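You operate a simulated robot arm through the tools that you are given. There is no shell and no other tool.

You are at the controls of a simulated robot arm. One attempt, no reset.

JOB
Ring up the blue ticket for card and tip the white screen over to the guests.
Fine: drink, size, topping, TOTAL, CARD; the cash drawer stays shut.

The check looks at the end state, three seconds after you hand in, the way a careful person would. Anything else that was tipped, shoved, dropped, spilled or broken makes it a failure.

ROBOT AND FRAMES
A 7-joint arm with a three-finger gripper, fixed in place. Base frame: the origin is at the foot of the arm, x ahead of it, y to its left, z up. Readings come in mm, rad, newtons and seconds.
Its first joint turns from -2.897 to 2.897 rad. Payload 2.69 kg.
The tool frame sits at the grasp point between the pads (the TCP): z along the fingers, y along the line on which they close. The tips reach 30 mm beyond it. The gripper opens to 128 mm. The gripper's body begins 117 mm behind the TCP.
Orientation is told as [roll, pitch, yaw] about the base's x, y, z axes, in that order, counted from this pose: with the fingers straight down and closing along the base's y, the tool's x points along the base's -x, its y along +y and its z along -z.

CONTROLS
- The arm moves only by the tool send_rows. Its argument "rows" is a list of rows, each a list of 6 numbers: the shift along the base's x, y, z in mm, then the turn, a rotation vector about the base's x, y, z in rad. In form: [[x, y, z, wx, wy, wz], ...]. A call has 1 to 20 rows; each row is the pose to reach, as a shift and turn from the pose commanded when the call began. "hand" is the closure in counts, from 0 (fully open) to 255 (shut), set as the call begins (left out, the last holds). Each row takes 0.2 s and may step no farther than 50 mm and 0.15 rad from the row before; otherwise, or with a gripper value out of range, the whole call is refused. A pose out of reach is approached as far as the arm can. The call stops where the force on the tool passes 90 N (or 10 N more than at its start, if that is more) or the arm is blocked; 0.2 s more then pass. The fingers move at their own pace and stop on an object; they squeeze with about 40 N. The grip force told is the motor's: it shows also when the fingers shut on nothing. Time passes only in rows, and 0.2 s behind the last, so rows that repeat a pose let the fingers close. The reply holds the time, the measured pose of the TCP, the force on the tool along the base axes, the opening and the grip force, in the units named above and with some noise, with the torque about the TCP (base axes, N m) and any sound that the robot's microphone picked up, and new pictures: "views" is both (left out), scene, wrist or none.
- Cameras (640 x 400 px; columns grow to the right, rows downward): "scene" is fixed at [400.4, -650, 1657.3]; the picture's right is [0.92, -0.40, 0.00], its down [-0.21, -0.48, -0.85] and it looks along [0.34, 0.78, -0.52] (base axes); focal length 318 px, centre (320, 200). "wrist" rides on the gripper at [58, 54, -131] in the tool frame; the picture's right is [-0.68, 0.74, 0.00], its down [-0.62, -0.57, -0.55] and it looks along [-0.40, -0.37, 0.84] (tool axes); focal length 234 px, centre (320, 200). There is no depth. A picture from a camera that has moved, and an enlarged one, comes with that camera's place and axes in the base frame and with its lens.
- move_column(by): slides the trunk up (or, below 0, down) by that many mm; the arm rides with it, the base frame stays. It gives what a move gives, with no picture.
- zoom(camera, box): a new picture of the part [left, top, right, bottom] of that camera's present view, enlarged. The clock stands still meanwhile.
- job_done(): hands the job in; it is judged then, once.

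Nothing tells you positions but the pictures and the camera data. Unless the task says otherwise, let go and move clear before handing in.

The tools are called after ">>>" as a command line: name --pt "numbers of a row" for each row, then --argument value for the rest, lists and objects as JSON in quotes. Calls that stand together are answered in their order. send_rows: Moves the arm, as the interface text tells. Its arguments: {"type":"object","properties":{"rows":{"type":"array","items":{"type":"array","items":{"type":"number"}}},"hand":{"type":"number"},"views":{"type":"string","enum":["both","scene","wrist","none"]}},"required":["rows"]} The other tools are called the same way: move_column (by) slides the trunk up or down; zoom (camera, box) takes an enlarged picture of a part of a camera's view; job_done () hands the job in.

At the start:

```text
time_s: 0.0
eef_pos: [535.7, 154.5, 1364.0]
orientation: [0.0, -0.001, 0.001]
contact_force: [0.5, 0.2, 0.2]
ft_torque: [-0.02, 0.0, 0.01]
gripper_width: 128.0
finger_force: 0.0
trunk travel left (down, up): [-175.0, 175.0]
```

scene: 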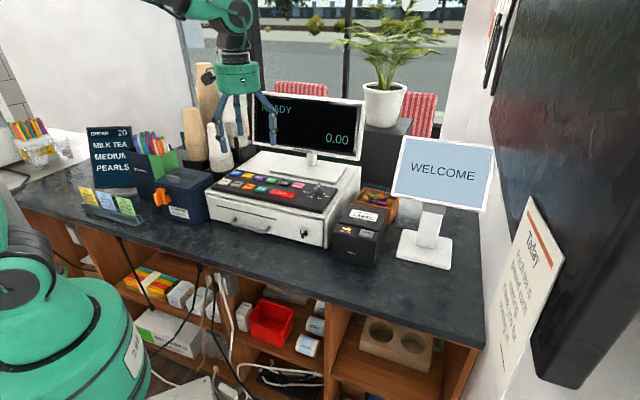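
wrist: 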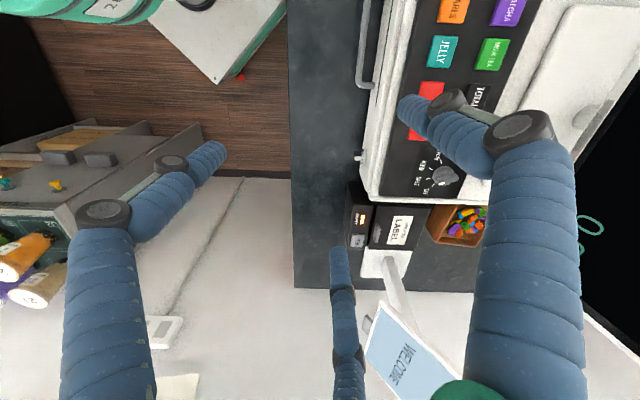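

I see a counter with a cash register, a screen saying WELCOME on the right, and some tickets in a rail on the left. I'll zoom in to read the tickets and the keys first.

>>> zoom --camera "scene" --box '[60, 110, 220, 230]'

>>> zoom --camera "scene" --box '[200, 150, 360, 250]'

>>> zoom --camera "scene" --box '[340, 120, 500, 280]'

>>> zoom --camera "wrist" --box '[340, 0, 640, 200]'

>>> zoom --camera "scene" --box '[75, 175, 155, 225]'

```text
3.33 times, centred on (140, 170) of scene
camera zoom: at [400.4, -650.0, 1657.3], right [0.92, -0.4, 0.0], down [-0.21, -0.48, -0.85], along [0.34, 0.78, -0.52], focal length 1059 px, centre (920, 300)
```

zoom: 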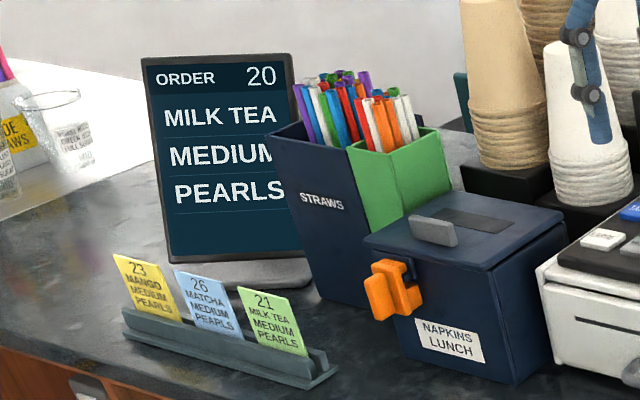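

```text
4.00 times, centred on (280, 200) of scene
camera zoom: at [400.4, -650.0, 1657.3], right [0.92, -0.4, 0.0], down [-0.21, -0.48, -0.85], along [0.34, 0.78, -0.52], focal length 1270 px, centre (480, 200)
```

zoom: 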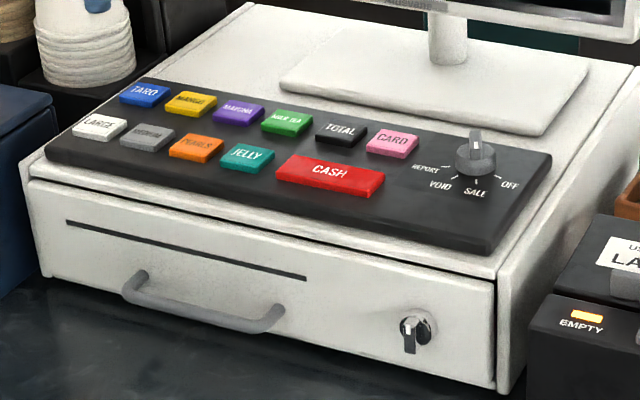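

```text
2.50 times, centred on (420, 200) of scene
camera zoom: at [400.4, -650.0, 1657.3], right [0.92, -0.4, 0.0], down [-0.21, -0.48, -0.85], along [0.34, 0.78, -0.52], focal length 794 px, centre (70, 200)
```

zoom: 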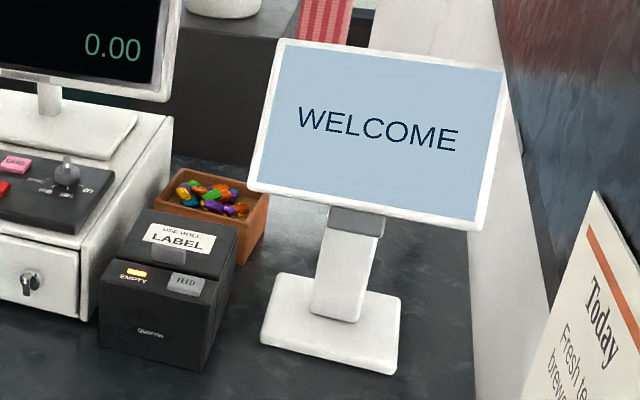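

```text
2.00 times, centred on (490, 100) of wrist
camera zoom: at [477.8, 208.0, 1494.3], right [0.68, 0.74, 0.0], down [0.62, -0.57, 0.55], along [0.4, -0.37, -0.84], focal length 468 px, centre (-20, 400)
```

zoom: 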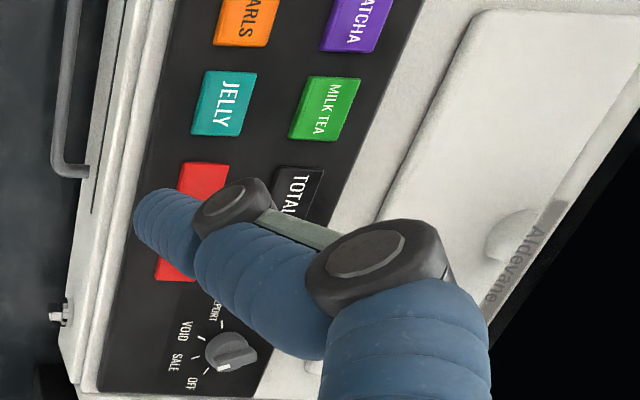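

```text
8.00 times, centred on (115, 200) of scene
camera zoom: at [400.4, -650.0, 1657.3], right [0.92, -0.4, 0.0], down [-0.21, -0.48, -0.85], along [0.34, 0.78, -0.52], focal length 2541 px, centre (1960, 200)
```

zoom: 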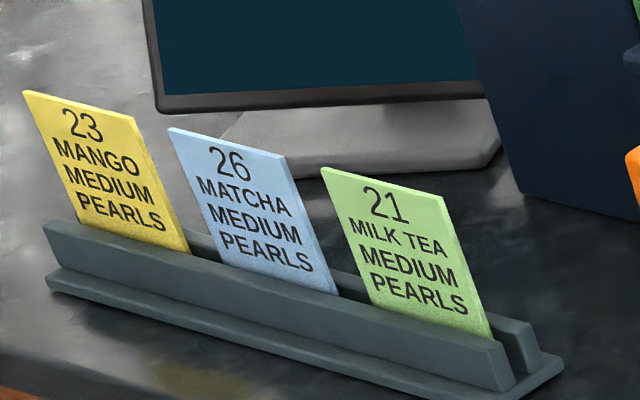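

The blue ticket reads MATCHA, MEDIUM, PEARLS. By triangulation the keypad top is at z≈1103, with the register turned about 45° (keys run along (-0.7,0.7)). I'll shut the fingers, yaw 45° to line up with the keys, and move above them for a better look.

>>> send_rows --pt "0 0 0 0 0 0.1" --pt "0 15 0 0 0 0.2" --pt "5 40 -10 0 0 0.3" --pt "10 75 -20 0 0 0.4" --pt "15 110 -30 0 0 0.5" --pt "15 145 -40 0 0 0.6" --pt "15 175 -50 0 0 0.7" --pt "15 200 -60 0 0 0.785" --hand 255

>>> zoom --camera "wrist" --box '[0, 0, 640, 400]'

>>> zoom --camera "scene" --box '[280, 160, 350, 210]'

```text
time_s: 1.8
eef_pos: [549.6, 354.5, 1304.7]
orientation: [-0.001, 0.001, 0.789]
contact_force: [0.0, -0.8, 0.3]
ft_torque: [-0.01, 0.01, -0.02]
gripper_width: 2.3
finger_force: 31.8
trunk travel left (down, up): [-175.0, 175.0]
camera wrist: at [470.2, 351.7, 1435.2], right [-0.04, 1.0, 0.0], down [0.84, 0.04, 0.55], along [0.55, 0.02, -0.84], focal length 234 px, centre (320, 200)
```

scene: 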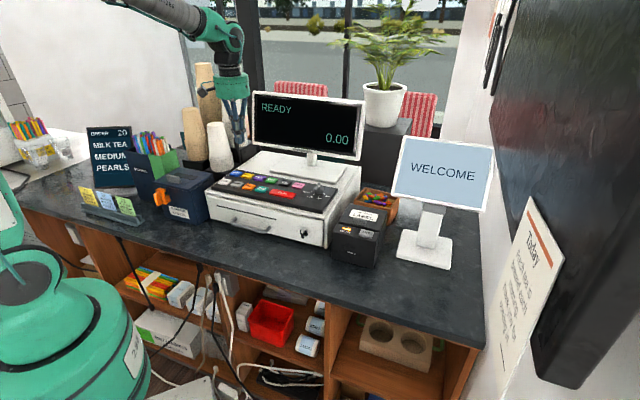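
wrist: 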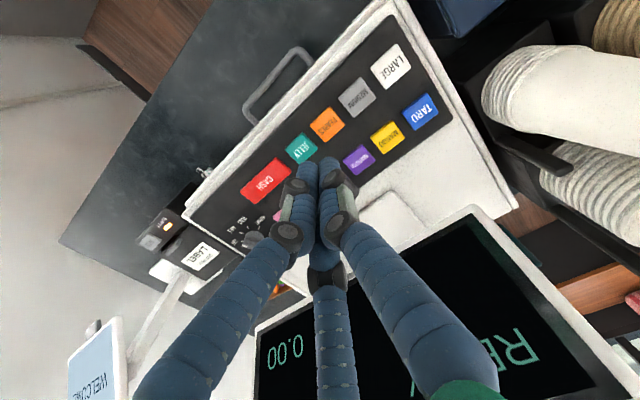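

```text
1.00 times, centred on (320, 200) of wrist (not enlarged: the box is as wide or as high as the picture)
camera zoom: at [470.2, 351.7, 1435.2], right [-0.04, 1.0, 0.0], down [0.84, 0.04, 0.55], along [0.55, 0.02, -0.84], focal length 234 px, centre (320, 200)
```

zoom: 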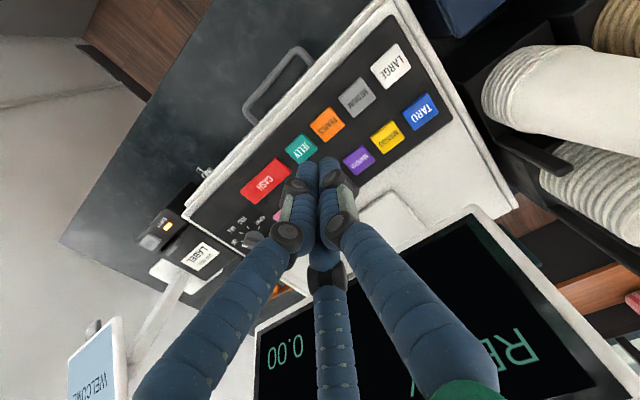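

```text
8.00 times, centred on (315, 185) of scene
camera zoom: at [400.4, -650.0, 1657.3], right [0.92, -0.4, 0.0], down [-0.21, -0.48, -0.85], along [0.34, 0.78, -0.52], focal length 2541 px, centre (360, 320)
```

zoom: 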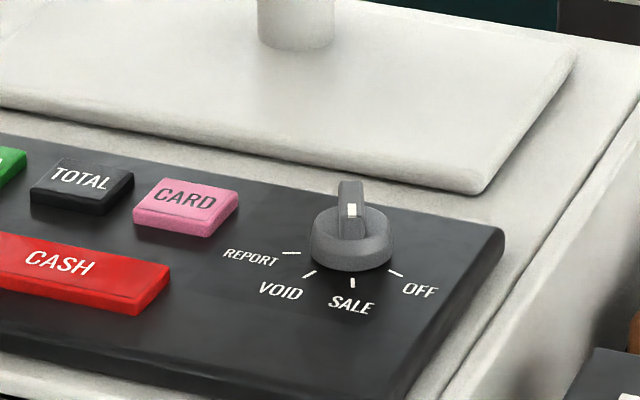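

The key switch points to SALE and the display reads READY 0.00. I'll look closely at the closed fingertips before pressing anything.

>>> zoom --camera "scene" --box '[190, 60, 290, 150]'

>>> zoom --camera "wrist" --box '[220, 20, 460, 220]'

```text
4.44 times, centred on (240, 105) of scene
camera zoom: at [400.4, -650.0, 1657.3], right [0.92, -0.4, 0.0], down [-0.21, -0.48, -0.85], along [0.34, 0.78, -0.52], focal length 1412 px, centre (676, 622)
```

zoom: 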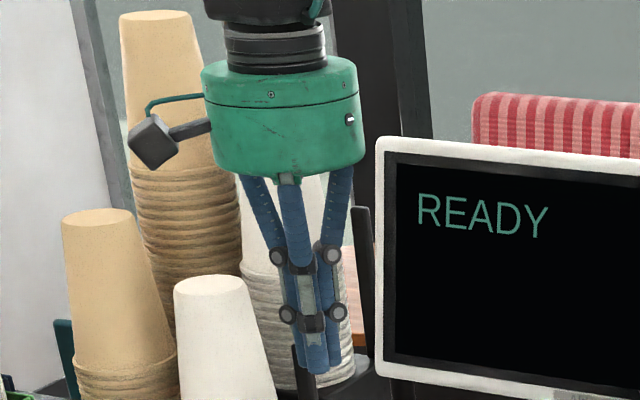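

```text
2.00 times, centred on (340, 120) of wrist
camera zoom: at [470.2, 351.7, 1435.2], right [-0.04, 1.0, 0.0], down [0.84, 0.04, 0.55], along [0.55, 0.02, -0.84], focal length 468 px, centre (280, 360)
```

zoom: 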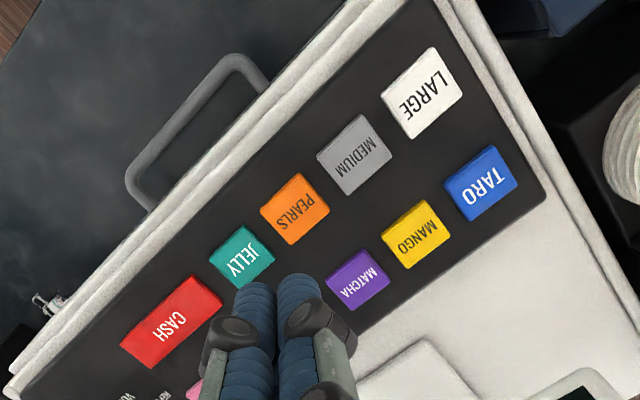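

The fingertips form one compact block. I estimate MATCHA at (609,417), MEDIUM (522,402), PEARLS (558,367), TOTAL about (690,343) and CARD about (727,306), all with tops near z≈1104. I'll hover about 40 mm over MATCHA and check the alignment.

>>> send_rows --pt "20 21 -25 0 0 0" --pt "40 42 -60 0 0 0" --pt "55 60 -100 0 0 0" --pt "59 62.5 -130 0 0 0" --pt "59 62.5 -130 0 0 0"

>>> zoom --camera "wrist" --box '[240, 80, 400, 180]'

>>> zoom --camera "scene" --box '[220, 140, 300, 190]'

```text
time_s: 3.0
eef_pos: [610.6, 417.4, 1175.4]
orientation: [0.001, 0.001, 0.786]
contact_force: [0.0, 0.1, -0.4]
ft_torque: [-0.02, 0.01, -0.02]
gripper_width: 2.0
finger_force: 31.3
trunk travel left (down, up): [-175.0, 175.0]
camera wrist: at [530.7, 414.5, 1306.5], right [-0.04, 1.0, 0.0], down [0.84, 0.04, 0.55], along [0.55, 0.02, -0.84], focal length 234 px, centre (320, 200)
```

scene: 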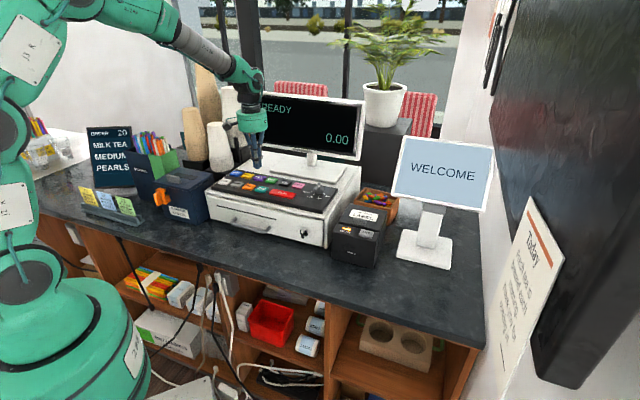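
wrist: 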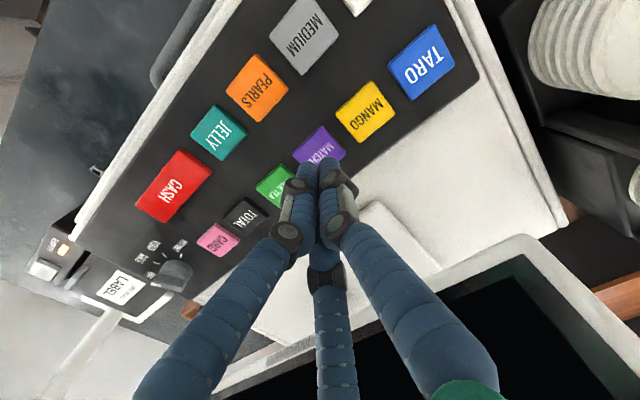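

```text
4.00 times, centred on (320, 130) of wrist
camera zoom: at [530.7, 414.5, 1306.5], right [-0.04, 1.0, 0.0], down [0.84, 0.04, 0.55], along [0.55, 0.02, -0.84], focal length 937 px, centre (320, 480)
```

zoom: 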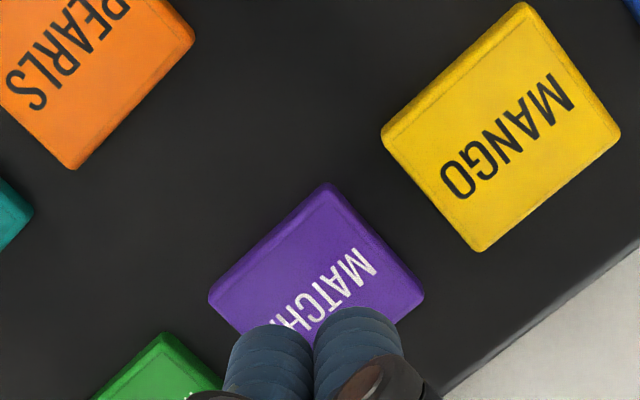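

```text
8.00 times, centred on (260, 165) of scene
camera zoom: at [400.4, -650.0, 1657.3], right [0.92, -0.4, 0.0], down [-0.21, -0.48, -0.85], along [0.34, 0.78, -0.52], focal length 2541 px, centre (800, 480)
```

zoom: 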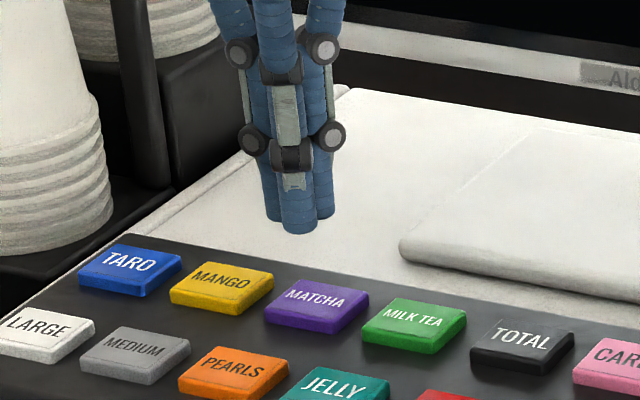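

MATCHA measures at (613,417) from here, so the tip is well centred over it. I'll descend to just above the key and then go down in small steps.

>>> send_rows --pt "1 0 -15 0 0 0" --pt "2 0 -28 0 0 0" --pt "2 0 -34 0 0 0" --pt "2 0 -34 0 0 0" --views "scene"

>>> zoom --camera "scene" --box '[220, 140, 300, 190]'

```text
time_s: 4.0
eef_pos: [612.5, 416.8, 1141.1]
orientation: [0.002, 0.0, 0.783]
contact_force: [-0.2, -0.3, 0.5]
ft_torque: [-0.02, 0.02, -0.01]
gripper_width: 2.1
finger_force: 31.4
trunk travel left (down, up): [-175.0, 175.0]
```

scene: 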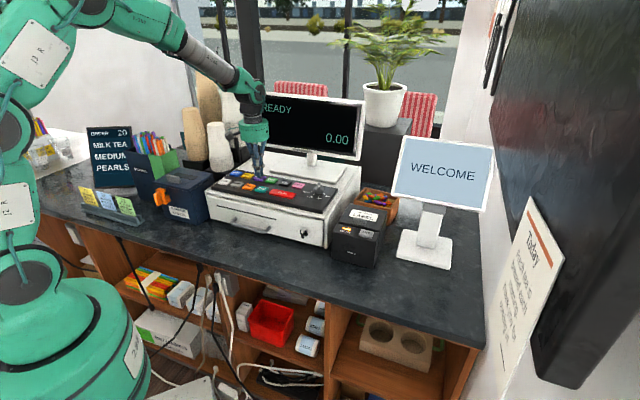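

```text
8.00 times, centred on (260, 165) of scene
camera zoom: at [400.4, -650.0, 1657.3], right [0.92, -0.4, 0.0], down [-0.21, -0.48, -0.85], along [0.34, 0.78, -0.52], focal length 2541 px, centre (800, 480)
```

zoom: 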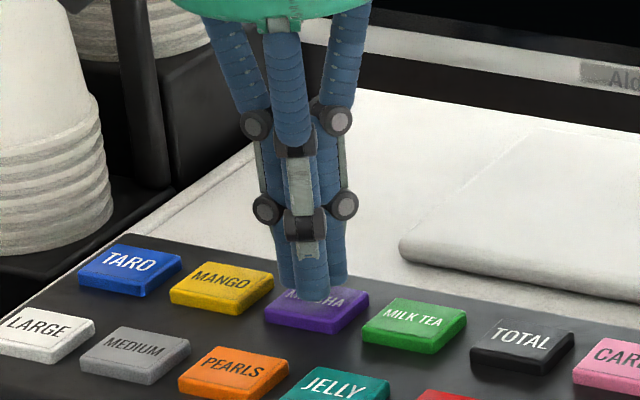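

The tips sit centrally over MATCHA with no contact yet. I'll step down slowly.

>>> send_rows --pt "0 0 -2 0 0 0" --pt "0 0 -4 0 0 0" --pt "0 0 -4 0 0 0" --views "none"

>>> send_rows --pt "0 0 -1 0 0 0" --pt "0 0 -2 0 0 0" --views "none"

>>> send_rows --pt "0 0 -1 0 0 0" --pt "0 0 -2 0 0 0" --views "scene"

```text
time_s: 4.8
eef_pos: [613.4, 417.0, 1136.1]
orientation: [0.0, 0.0, 0.785]
contact_force: [0.2, -0.7, 0.1]
ft_torque: [0.0, 0.0, 0.0]
gripper_width: 2.2
finger_force: 31.4
trunk travel left (down, up): [-175.0, 175.0]
```

```text
time_s: 5.4
eef_pos: [611.9, 416.0, 1135.5]
orientation: [0.001, 0.0, 0.785]
contact_force: [-0.4, -0.3, 0.0]
ft_torque: [-0.01, -0.02, 0.02]
gripper_width: 2.1
finger_force: 31.2
trunk travel left (down, up): [-175.0, 175.0]
```

```text
time_s: 6.0
eef_pos: [612.8, 416.5, 1133.3]
orientation: [0.0, 0.0, 0.784]
contact_force: [0.5, -0.4, 2.3]
ft_torque: [-0.05, -0.02, 0.0]
gripper_width: 6.0
finger_force: 31.2
trunk travel left (down, up): [-175.0, 175.0]
heard: click
```

scene: 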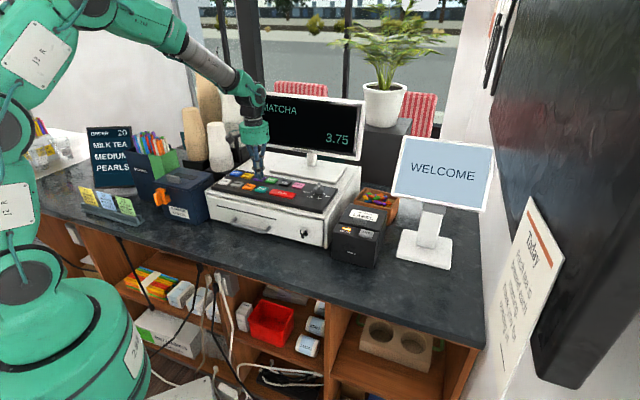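

The display shows MATCHA 3.75 and I heard one click. Next I lift and move over MEDIUM at about (524,402).

>>> send_rows --pt "0 0 20 0 0 0" --pt "0 0 40 0 0 0" --pt "-30 -5 42 0 0 0" --pt "-60 -10 42 0 0 0" --pt "-88 -14 42 0 0 0" --pt "-88 -14 42 0 0 0"

>>> zoom --camera "wrist" --box '[240, 80, 400, 180]'

>>> zoom --camera "scene" --box '[200, 90, 360, 190]'

```text
time_s: 7.4
eef_pos: [524.2, 400.4, 1172.8]
orientation: [0.001, 0.0, 0.785]
contact_force: [-0.3, 0.0, 0.5]
ft_torque: [0.04, -0.01, 0.03]
gripper_width: 2.1
finger_force: 31.1
trunk travel left (down, up): [-175.0, 175.0]
camera wrist: at [444.6, 397.5, 1303.5], right [-0.04, 1.0, 0.0], down [0.84, 0.04, 0.55], along [0.55, 0.02, -0.84], focal length 234 px, centre (320, 200)
```

scene: 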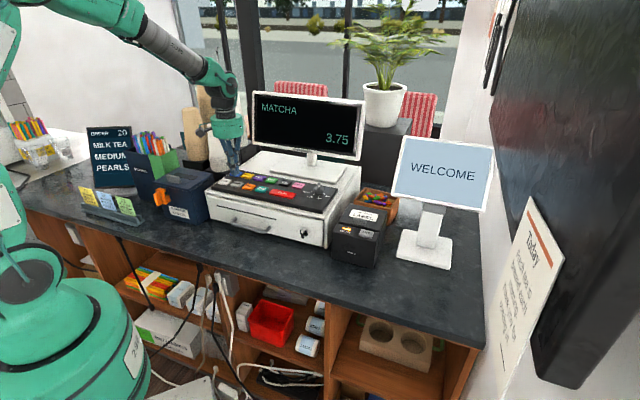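
wrist: 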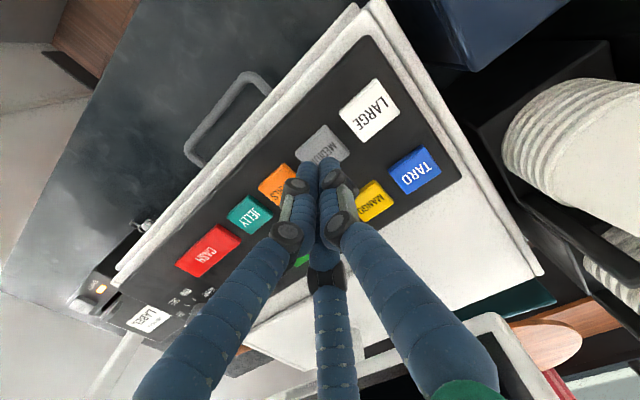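

```text
4.00 times, centred on (320, 130) of wrist
camera zoom: at [444.6, 397.5, 1303.5], right [-0.04, 1.0, 0.0], down [0.84, 0.04, 0.55], along [0.55, 0.02, -0.84], focal length 937 px, centre (320, 480)
```

zoom: 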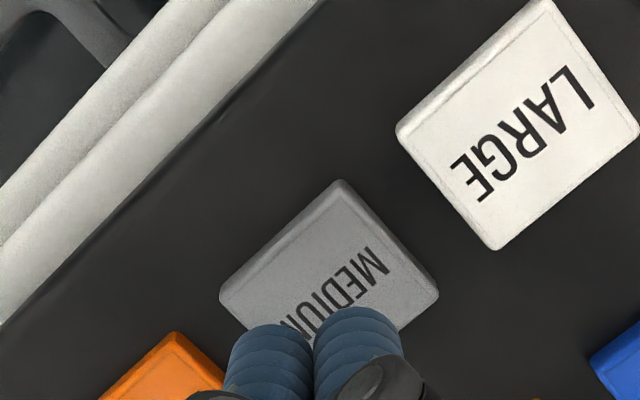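

```text
4.00 times, centred on (280, 140) of scene
camera zoom: at [400.4, -650.0, 1657.3], right [0.92, -0.4, 0.0], down [-0.21, -0.48, -0.85], along [0.34, 0.78, -0.52], focal length 1270 px, centre (480, 440)
```

zoom: 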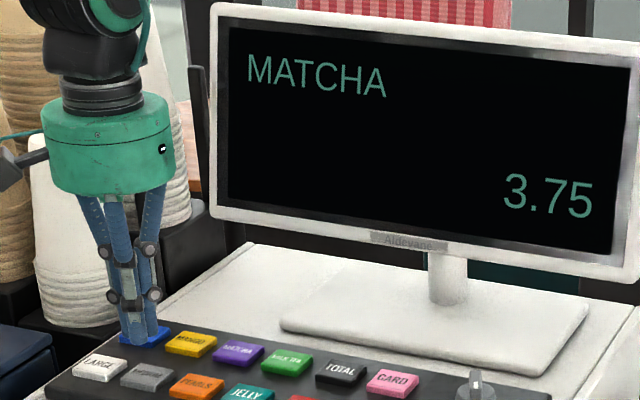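

MEDIUM measures at (525,403) and the tip is at (524,400), so I'll shift 2.5 mm and press slowly.

>>> send_rows --pt "0.5 2.5 -15 0 0 0" --pt "0.5 2.5 -28 0 0 0" --pt "0.5 2.5 -33 0 0 0" --pt "0.5 2.5 -35 0 0 0" --pt "0.5 2.5 -36 0 0 0" --views "none"

>>> send_rows --pt "0 0 -1 0 0 0" --pt "0 0 -2 0 0 0" --views "scene"

```text
time_s: 8.6
eef_pos: [525.4, 405.0, 1137.4]
orientation: [0.0, 0.003, 0.786]
contact_force: [-0.5, -0.5, -0.1]
ft_torque: [0.01, -0.04, 0.0]
gripper_width: 2.1
finger_force: 31.3
trunk travel left (down, up): [-175.0, 175.0]
```

```text
time_s: 9.2
eef_pos: [524.5, 404.9, 1135.1]
orientation: [0.0, 0.0, 0.786]
contact_force: [0.0, -0.5, 0.5]
ft_torque: [0.03, 0.01, 0.01]
gripper_width: 2.0
finger_force: 30.8
trunk travel left (down, up): [-175.0, 175.0]
```

scene: 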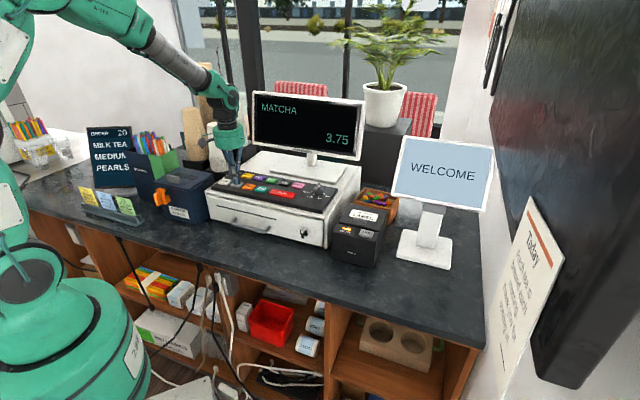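

No contact yet, so I'll keep stepping down onto MEDIUM.

>>> send_rows --pt "0 0 -1 0 0 0" --pt "0 0 -2 0 0 0" --views "scene"

```text
time_s: 9.8
eef_pos: [523.6, 404.9, 1134.5]
orientation: [-0.001, 0.001, 0.786]
contact_force: [-0.2, 0.1, 1.1]
ft_torque: [0.0, 0.02, 0.01]
gripper_width: 5.8
finger_force: 31.3
trunk travel left (down, up): [-175.0, 175.0]
```

scene: 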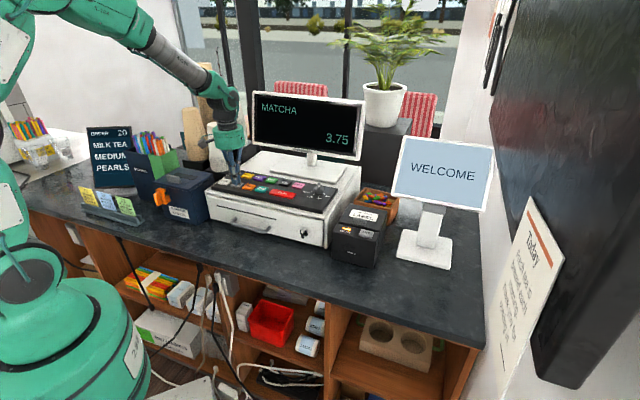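

>>> send_rows --pt "0 0 -1 0 0 0" --views "scene"

```text
time_s: 10.2
eef_pos: [523.4, 405.1, 1131.7]
orientation: [0.001, 0.001, 0.785]
contact_force: [-0.3, 0.6, 3.0]
ft_torque: [-0.02, 0.01, -0.03]
gripper_width: 6.1
finger_force: 31.4
trunk travel left (down, up): [-175.0, 175.0]
heard: click
```

scene: 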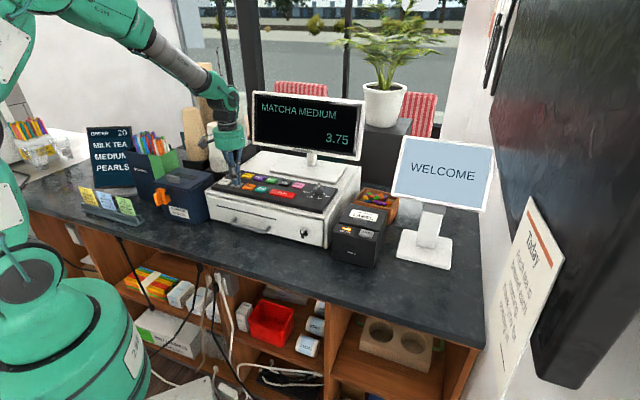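

The display reads MATCHA MEDIUM. Next is PEARLS at about (559,366.5).

>>> send_rows --pt "0 0 20 0 0 0" --pt "0 0 40 0 0 0" --pt "18 -19 41 0 0 0" --pt "35 -38 41 0 0 0" --pt "35 -38 41 0 0 0"

>>> zoom --camera "wrist" --box '[240, 80, 400, 180]'

```text
time_s: 11.4
eef_pos: [560.9, 366.1, 1174.6]
orientation: [-0.001, 0.001, 0.787]
contact_force: [0.7, -0.8, -0.1]
ft_torque: [0.02, 0.03, 0.03]
gripper_width: 2.4
finger_force: 31.5
trunk travel left (down, up): [-175.0, 175.0]
camera wrist: at [482.0, 362.6, 1305.3], right [-0.04, 1.0, 0.0], down [0.84, 0.04, 0.55], along [0.55, 0.02, -0.84], focal length 234 px, centre (320, 200)
```

scene: 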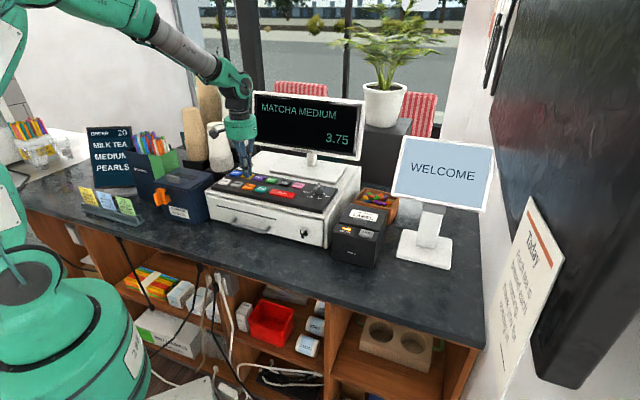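
wrist: 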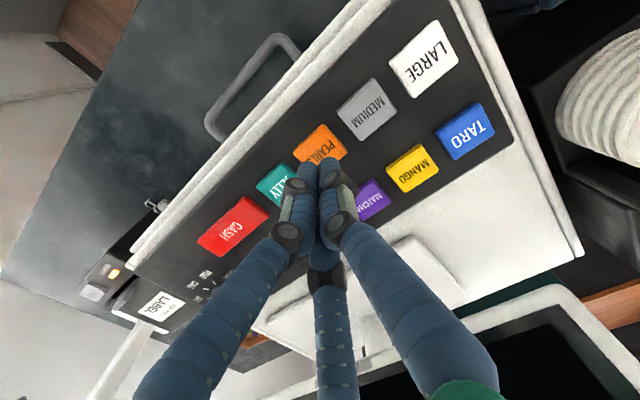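

```text
4.00 times, centred on (320, 130) of wrist
camera zoom: at [482.0, 362.6, 1305.3], right [-0.04, 1.0, 0.0], down [0.84, 0.04, 0.55], along [0.55, 0.02, -0.84], focal length 937 px, centre (320, 480)
```

zoom: 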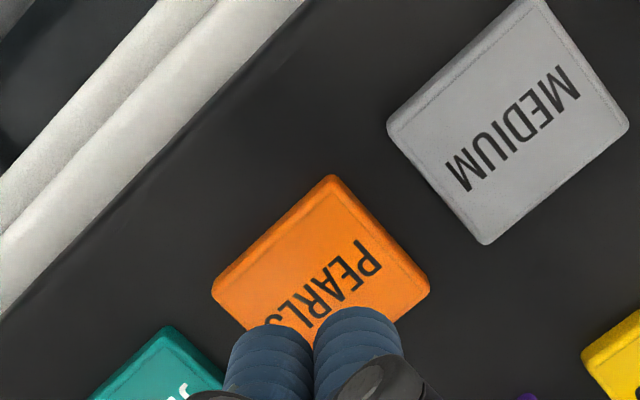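

The tip is centred over PEARLS just as it was on the others, so I'll press it in small steps.

>>> send_rows --pt "0 0 -15 0 0 0" --pt "0 0 -28 0 0 0" --pt "0 0 -34 0 0 0" --pt "0 0 -37 0 0 0" --pt "0 0 -38 0 0 0" --views "none"

>>> send_rows --pt "0 0 -1 0 0 0" --pt "0 0 -1.5 0 0 0" --views "scene"

```text
time_s: 12.6
eef_pos: [560.6, 366.6, 1135.1]
orientation: [0.0, 0.0, 0.786]
contact_force: [0.2, -0.6, 0.0]
ft_torque: [0.03, -0.01, 0.01]
gripper_width: 2.2
finger_force: 31.5
trunk travel left (down, up): [-175.0, 175.0]
```

```text
time_s: 13.2
eef_pos: [560.2, 367.5, 1135.2]
orientation: [0.001, 0.0, 0.784]
contact_force: [0.2, 0.7, 1.3]
ft_torque: [0.0, -0.03, 0.01]
gripper_width: 5.9
finger_force: 31.2
trunk travel left (down, up): [-175.0, 175.0]
```

scene: 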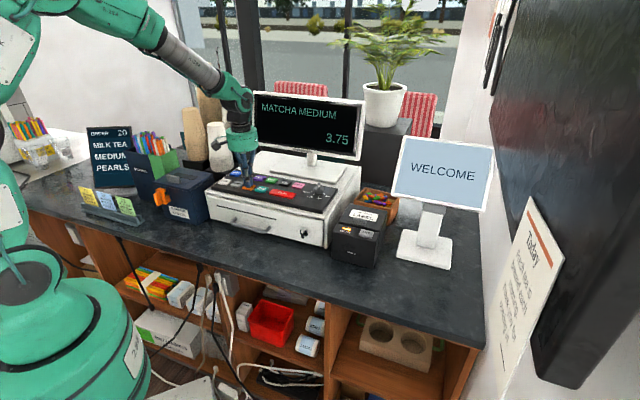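

Contact has just been made, so I'll go a little further.

>>> send_rows --pt "0 0 -1.2 0 0 0" --views "scene"

```text
time_s: 13.6
eef_pos: [560.6, 366.7, 1132.9]
orientation: [0.0, 0.0, 0.786]
contact_force: [0.4, 0.0, 0.7]
ft_torque: [0.01, -0.05, 0.02]
gripper_width: 5.9
finger_force: 31.3
trunk travel left (down, up): [-175.0, 175.0]
```

scene: 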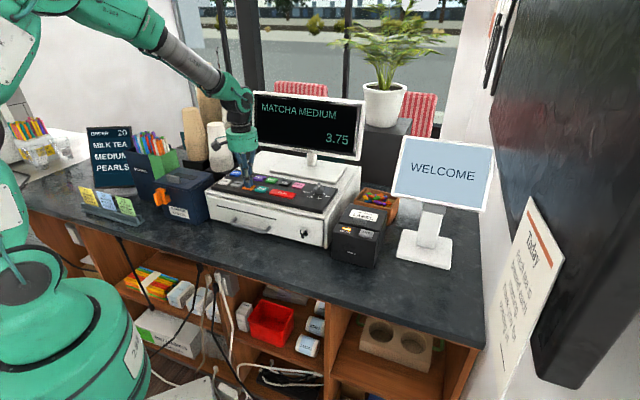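

>>> send_rows --pt "0 0 -1.2 0 0 0" --views "scene"

```text
time_s: 14.0
eef_pos: [560.5, 366.5, 1133.1]
orientation: [0.001, -0.001, 0.787]
contact_force: [-0.4, -0.1, 1.9]
ft_torque: [0.01, -0.02, 0.0]
gripper_width: 6.1
finger_force: 31.3
trunk travel left (down, up): [-175.0, 175.0]
heard: click
```

scene: 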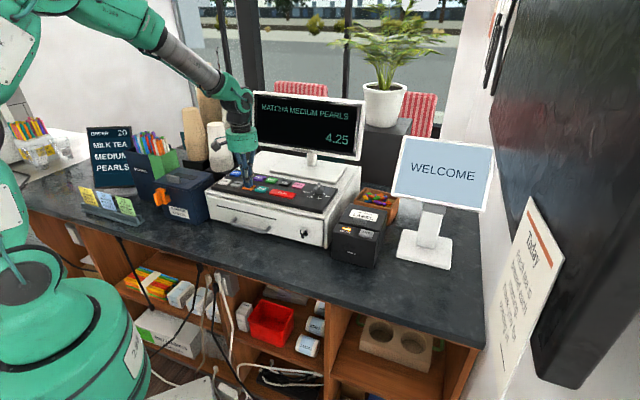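

The display now shows MATCHA MEDIUM PEARLS 4.25. Next is TOTAL at about (688,340).

>>> send_rows --pt "0 0 20 0 0 0" --pt "0 0 40 0 0 0" --pt "42 -9 41 0 0 0" --pt "85 -18 41 0 0 0" --pt "127.5 -26.5 41 0 0 0" --pt "127.5 -26.5 41 0 0 0"

>>> zoom --camera "wrist" --box '[240, 80, 400, 180]'

```text
time_s: 15.4
eef_pos: [688.0, 339.2, 1172.1]
orientation: [0.001, 0.0, 0.787]
contact_force: [0.5, -0.8, -0.4]
ft_torque: [0.01, 0.05, 0.0]
gripper_width: 2.1
finger_force: 31.9
trunk travel left (down, up): [-175.0, 175.0]
camera wrist: at [609.2, 336.5, 1303.3], right [-0.04, 1.0, 0.0], down [0.84, 0.04, 0.55], along [0.55, 0.02, -0.84], focal length 234 px, centre (320, 200)
```

scene: 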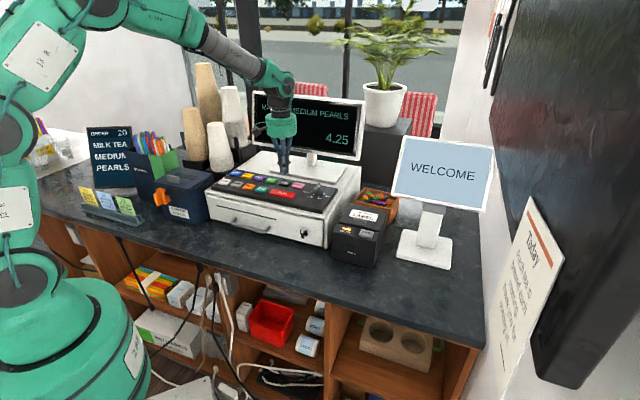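
wrist: 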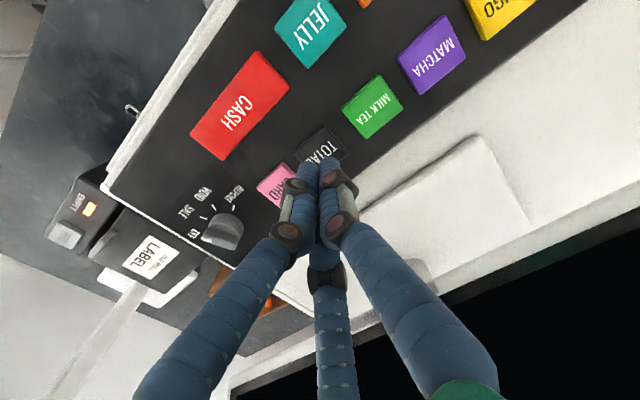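

```text
4.00 times, centred on (320, 130) of wrist
camera zoom: at [609.2, 336.5, 1303.3], right [-0.04, 1.0, 0.0], down [0.84, 0.04, 0.55], along [0.55, 0.02, -0.84], focal length 937 px, centre (320, 480)
```

zoom: 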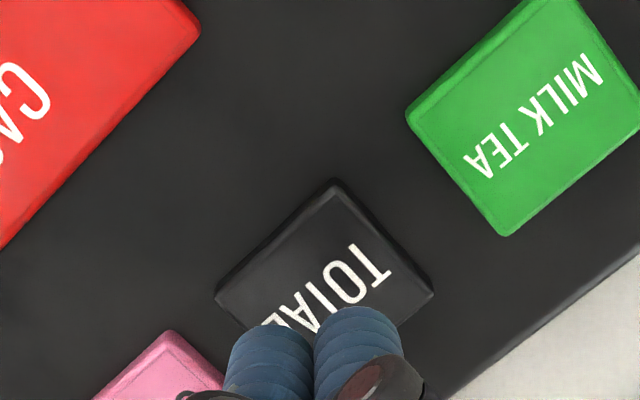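

The tip is centred on TOTAL, so I'll press the same way.

>>> send_rows --pt "0 0 -15 0 0 0" --pt "0 0 -28 0 0 0" --pt "0 0 -34 0 0 0" --pt "0 0 -37 0 0 0" --pt "0 0 -39 0 0 0" --views "none"

>>> send_rows --pt "0 0 -1.2 0 0 0" --views "scene"

```text
time_s: 16.6
eef_pos: [686.9, 339.2, 1132.9]
orientation: [0.001, 0.002, 0.786]
contact_force: [0.3, 0.2, -0.4]
ft_torque: [-0.02, -0.02, 0.0]
gripper_width: 5.9
finger_force: 31.0
trunk travel left (down, up): [-175.0, 175.0]
```

```text
time_s: 17.0
eef_pos: [685.8, 340.8, 1133.0]
orientation: [0.0, 0.0, 0.785]
contact_force: [0.0, -0.8, 1.3]
ft_torque: [0.01, -0.01, 0.01]
gripper_width: 6.0
finger_force: 31.1
trunk travel left (down, up): [-175.0, 175.0]
heard: click
```

scene: 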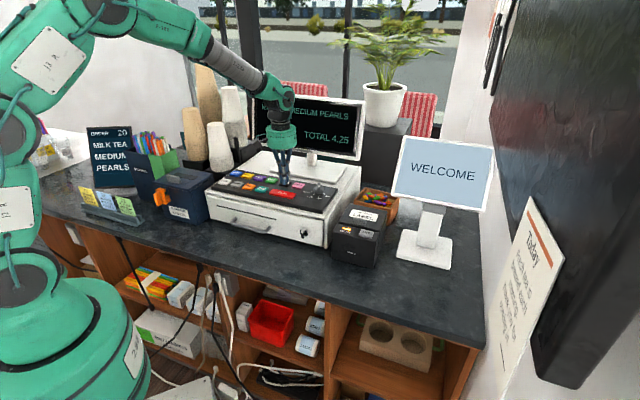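

The display shows TOTAL 4.25. Next is CARD at about (723,304).

>>> send_rows --pt "0 0 20 0 0 0" --pt "0 0 40 0 0 0" --pt "18 -18 41 0 0 0" --pt "36 -35.5 41 0 0 0" --pt "36 -35.5 41 0 0 0"

>>> zoom --camera "wrist" --box '[240, 80, 400, 180]'

```text
time_s: 18.2
eef_pos: [724.5, 304.7, 1171.1]
orientation: [-0.001, 0.0, 0.784]
contact_force: [0.3, -1.0, -0.8]
ft_torque: [0.05, 0.05, 0.01]
gripper_width: 2.4
finger_force: 31.7
trunk travel left (down, up): [-175.0, 175.0]
camera wrist: at [645.6, 299.8, 1301.9], right [-0.04, 1.0, 0.0], down [0.84, 0.04, 0.55], along [0.55, 0.02, -0.84], focal length 234 px, centre (320, 200)
```

scene: 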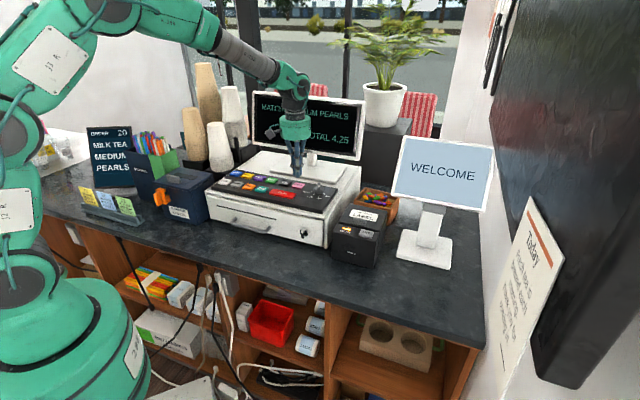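
wrist: 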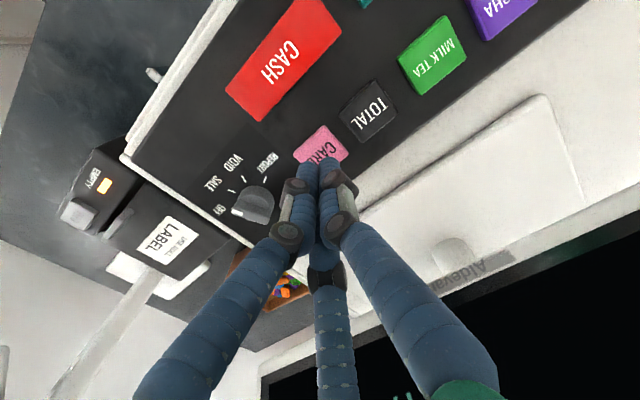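

```text
4.00 times, centred on (320, 130) of wrist
camera zoom: at [645.6, 299.8, 1301.9], right [-0.04, 1.0, 0.0], down [0.84, 0.04, 0.55], along [0.55, 0.02, -0.84], focal length 937 px, centre (320, 480)
```

zoom: 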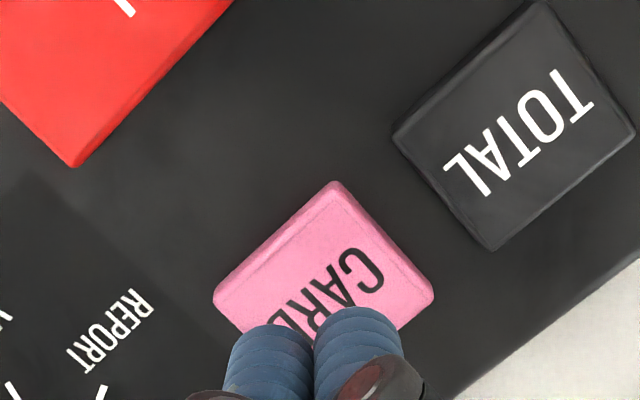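

The tip is centred on CARD, well away from the knob and CASH, so I'll press it.

>>> send_rows --pt "0 0 -15 0 0 0" --pt "0 0 -28 0 0 0" --pt "0 0 -34 0 0 0" --pt "0 0 -37 0 0 0" --pt "0 0 -38.5 0 0 0" --views "none"

>>> send_rows --pt "0 0 -1.2 0 0 0" --views "scene"

```text
time_s: 19.4
eef_pos: [722.8, 305.4, 1134.1]
orientation: [0.001, 0.002, 0.786]
contact_force: [-0.7, -0.1, 0.5]
ft_torque: [-0.02, -0.01, 0.01]
gripper_width: 2.0
finger_force: 31.4
trunk travel left (down, up): [-175.0, 175.0]
```

```text
time_s: 19.8
eef_pos: [723.4, 305.4, 1133.2]
orientation: [0.001, 0.0, 0.787]
contact_force: [0.7, -0.4, 1.6]
ft_torque: [-0.03, -0.01, 0.01]
gripper_width: 5.9
finger_force: 31.5
trunk travel left (down, up): [-175.0, 175.0]
heard: click
```

scene: 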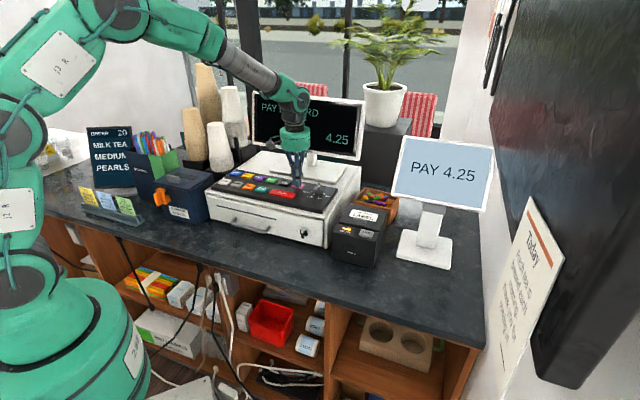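

The register shows PAY CARD 4.25, the white screen shows PAY 4.25, and the drawer is shut. I'll lift clear and move to the operator side of the white screen to measure it.

>>> send_rows --pt "0 0 25 0 0 0" --pt "0 0 70 0 0 0" --pt "0 0 115 0 0 0" --pt "-5 -20 155 0 0 0" --pt "-10 -60 180 0 0 0" --pt "-10 -105 200 0 0 0" --pt "-10 -150 215 0 0 0" --pt "-10 -195 220 0 0 0" --pt "-10 -240 220 0 0 0" --pt "-10 -240 220 0 0 0"

>>> zoom --camera "scene" --box '[230, 80, 390, 180]'

>>> zoom --camera "scene" --box '[370, 120, 530, 220]'

```text
time_s: 22.0
eef_pos: [712.0, 62.7, 1355.2]
orientation: [0.001, 0.0, 0.785]
contact_force: [0.0, 0.0, -0.7]
ft_torque: [0.04, -0.01, 0.02]
gripper_width: 2.0
finger_force: 31.7
trunk travel left (down, up): [-175.0, 175.0]
camera wrist: at [633.0, 59.0, 1484.3], right [-0.04, 1.0, 0.0], down [0.84, 0.04, 0.55], along [0.55, 0.02, -0.84], focal length 234 px, centre (320, 200)
```

scene: 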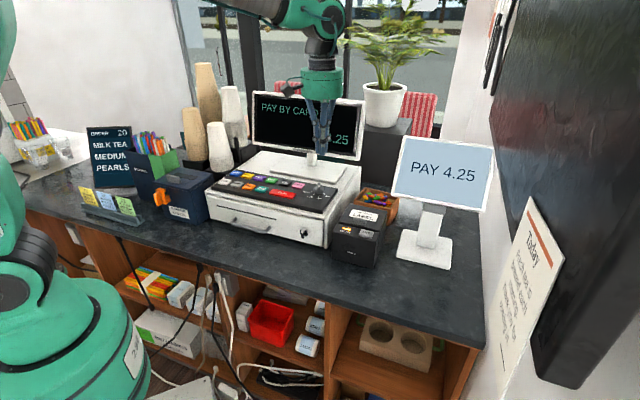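
wrist: 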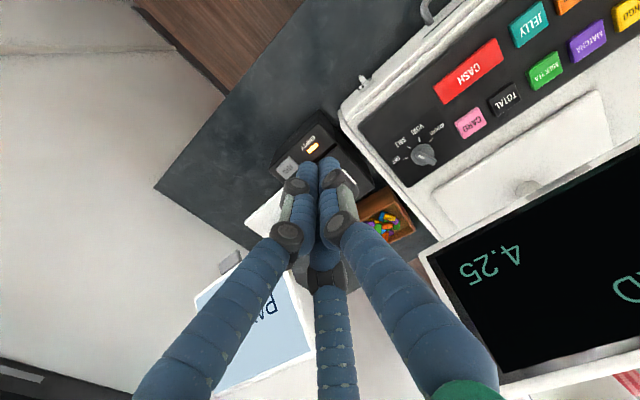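

```text
4.00 times, centred on (310, 130) of scene
camera zoom: at [400.4, -650.0, 1657.3], right [0.92, -0.4, 0.0], down [-0.21, -0.48, -0.85], along [0.34, 0.78, -0.52], focal length 1270 px, centre (360, 480)
```

zoom: 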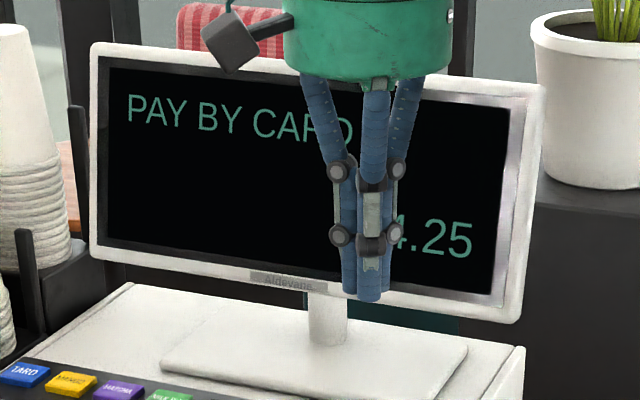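

```text
4.00 times, centred on (450, 170) of scene
camera zoom: at [400.4, -650.0, 1657.3], right [0.92, -0.4, 0.0], down [-0.21, -0.48, -0.85], along [0.34, 0.78, -0.52], focal length 1270 px, centre (-200, 320)
```

zoom: 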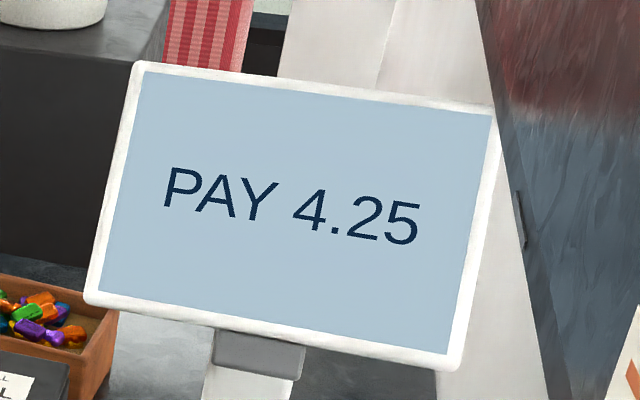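

From the scene view the white panel is about 240×187 mm, leaning 45° back, with its lower edge and hinge at about (983,-103,1196) and its top edge at about (1075,-9,1329). I'll move so the wrist camera sees the hinge and stand without the fingers in the way.

>>> send_rows --pt "10 37 10 0 0 0" --pt "20 75 20 0 0 0" --pt "30 112 30 0 0 0" --pt "40 150 40 0 0 0" --pt "47 187 47 0 0 0" --pt "47 187 47 0 0 0"

>>> zoom --camera "wrist" --box '[50, 180, 250, 305]'

>>> zoom --camera "scene" --box '[380, 190, 480, 280]'

```text
time_s: 23.4
eef_pos: [761.3, 251.5, 1398.9]
orientation: [0.0, 0.0, 0.787]
contact_force: [-0.3, -0.7, -0.1]
ft_torque: [-0.09, -0.02, 0.01]
gripper_width: 2.3
finger_force: 31.8
trunk travel left (down, up): [-175.0, 175.0]
camera wrist: at [681.7, 248.1, 1529.5], right [-0.04, 1.0, 0.0], down [0.84, 0.04, 0.55], along [0.55, 0.02, -0.84], focal length 234 px, centre (320, 200)
```

scene: 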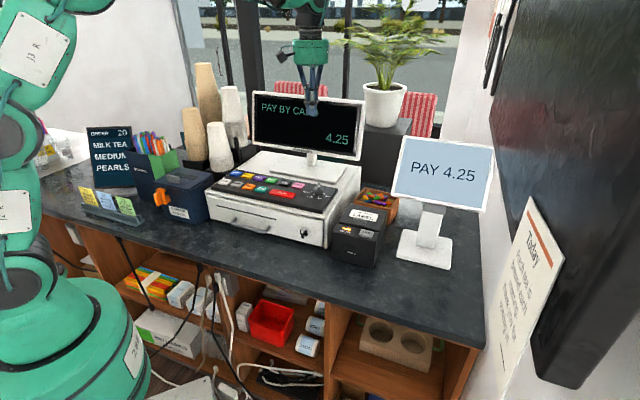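
wrist: 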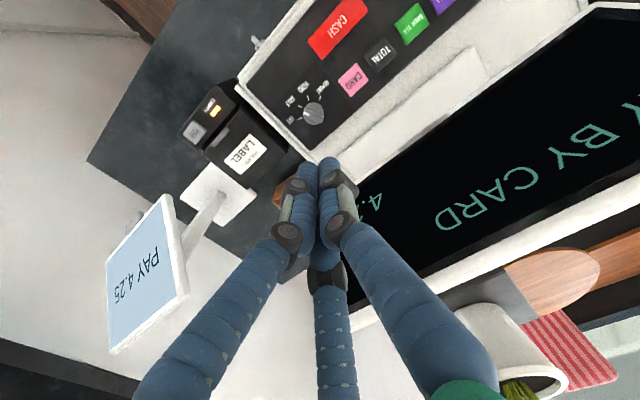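

```text
3.20 times, centred on (150, 242) of wrist
camera zoom: at [681.7, 248.1, 1529.5], right [-0.04, 1.0, 0.0], down [0.84, 0.04, 0.55], along [0.55, 0.02, -0.84], focal length 749 px, centre (864, 64)
```

zoom: 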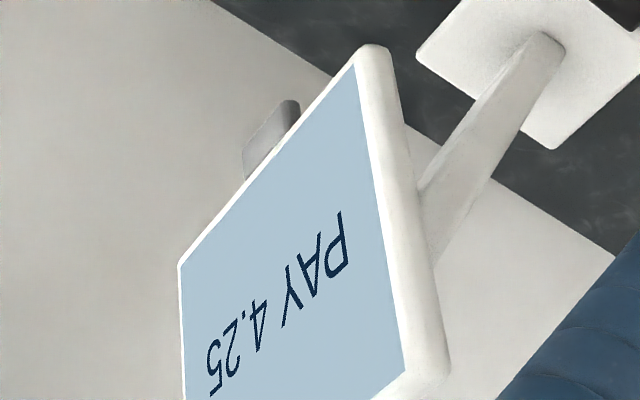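

```text
4.44 times, centred on (430, 235) of scene
camera zoom: at [400.4, -650.0, 1657.3], right [0.92, -0.4, 0.0], down [-0.21, -0.48, -0.85], along [0.34, 0.78, -0.52], focal length 1412 px, centre (-169, 44)
```

zoom: 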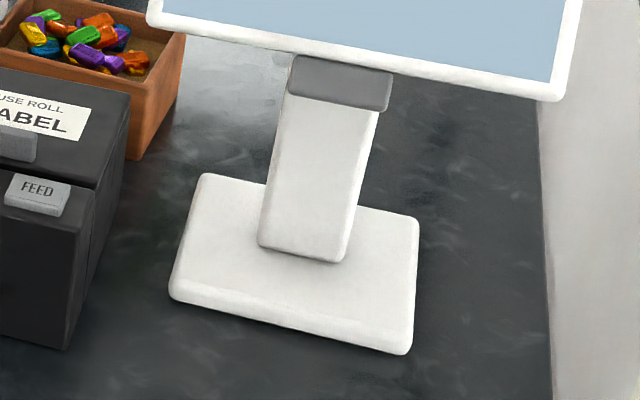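

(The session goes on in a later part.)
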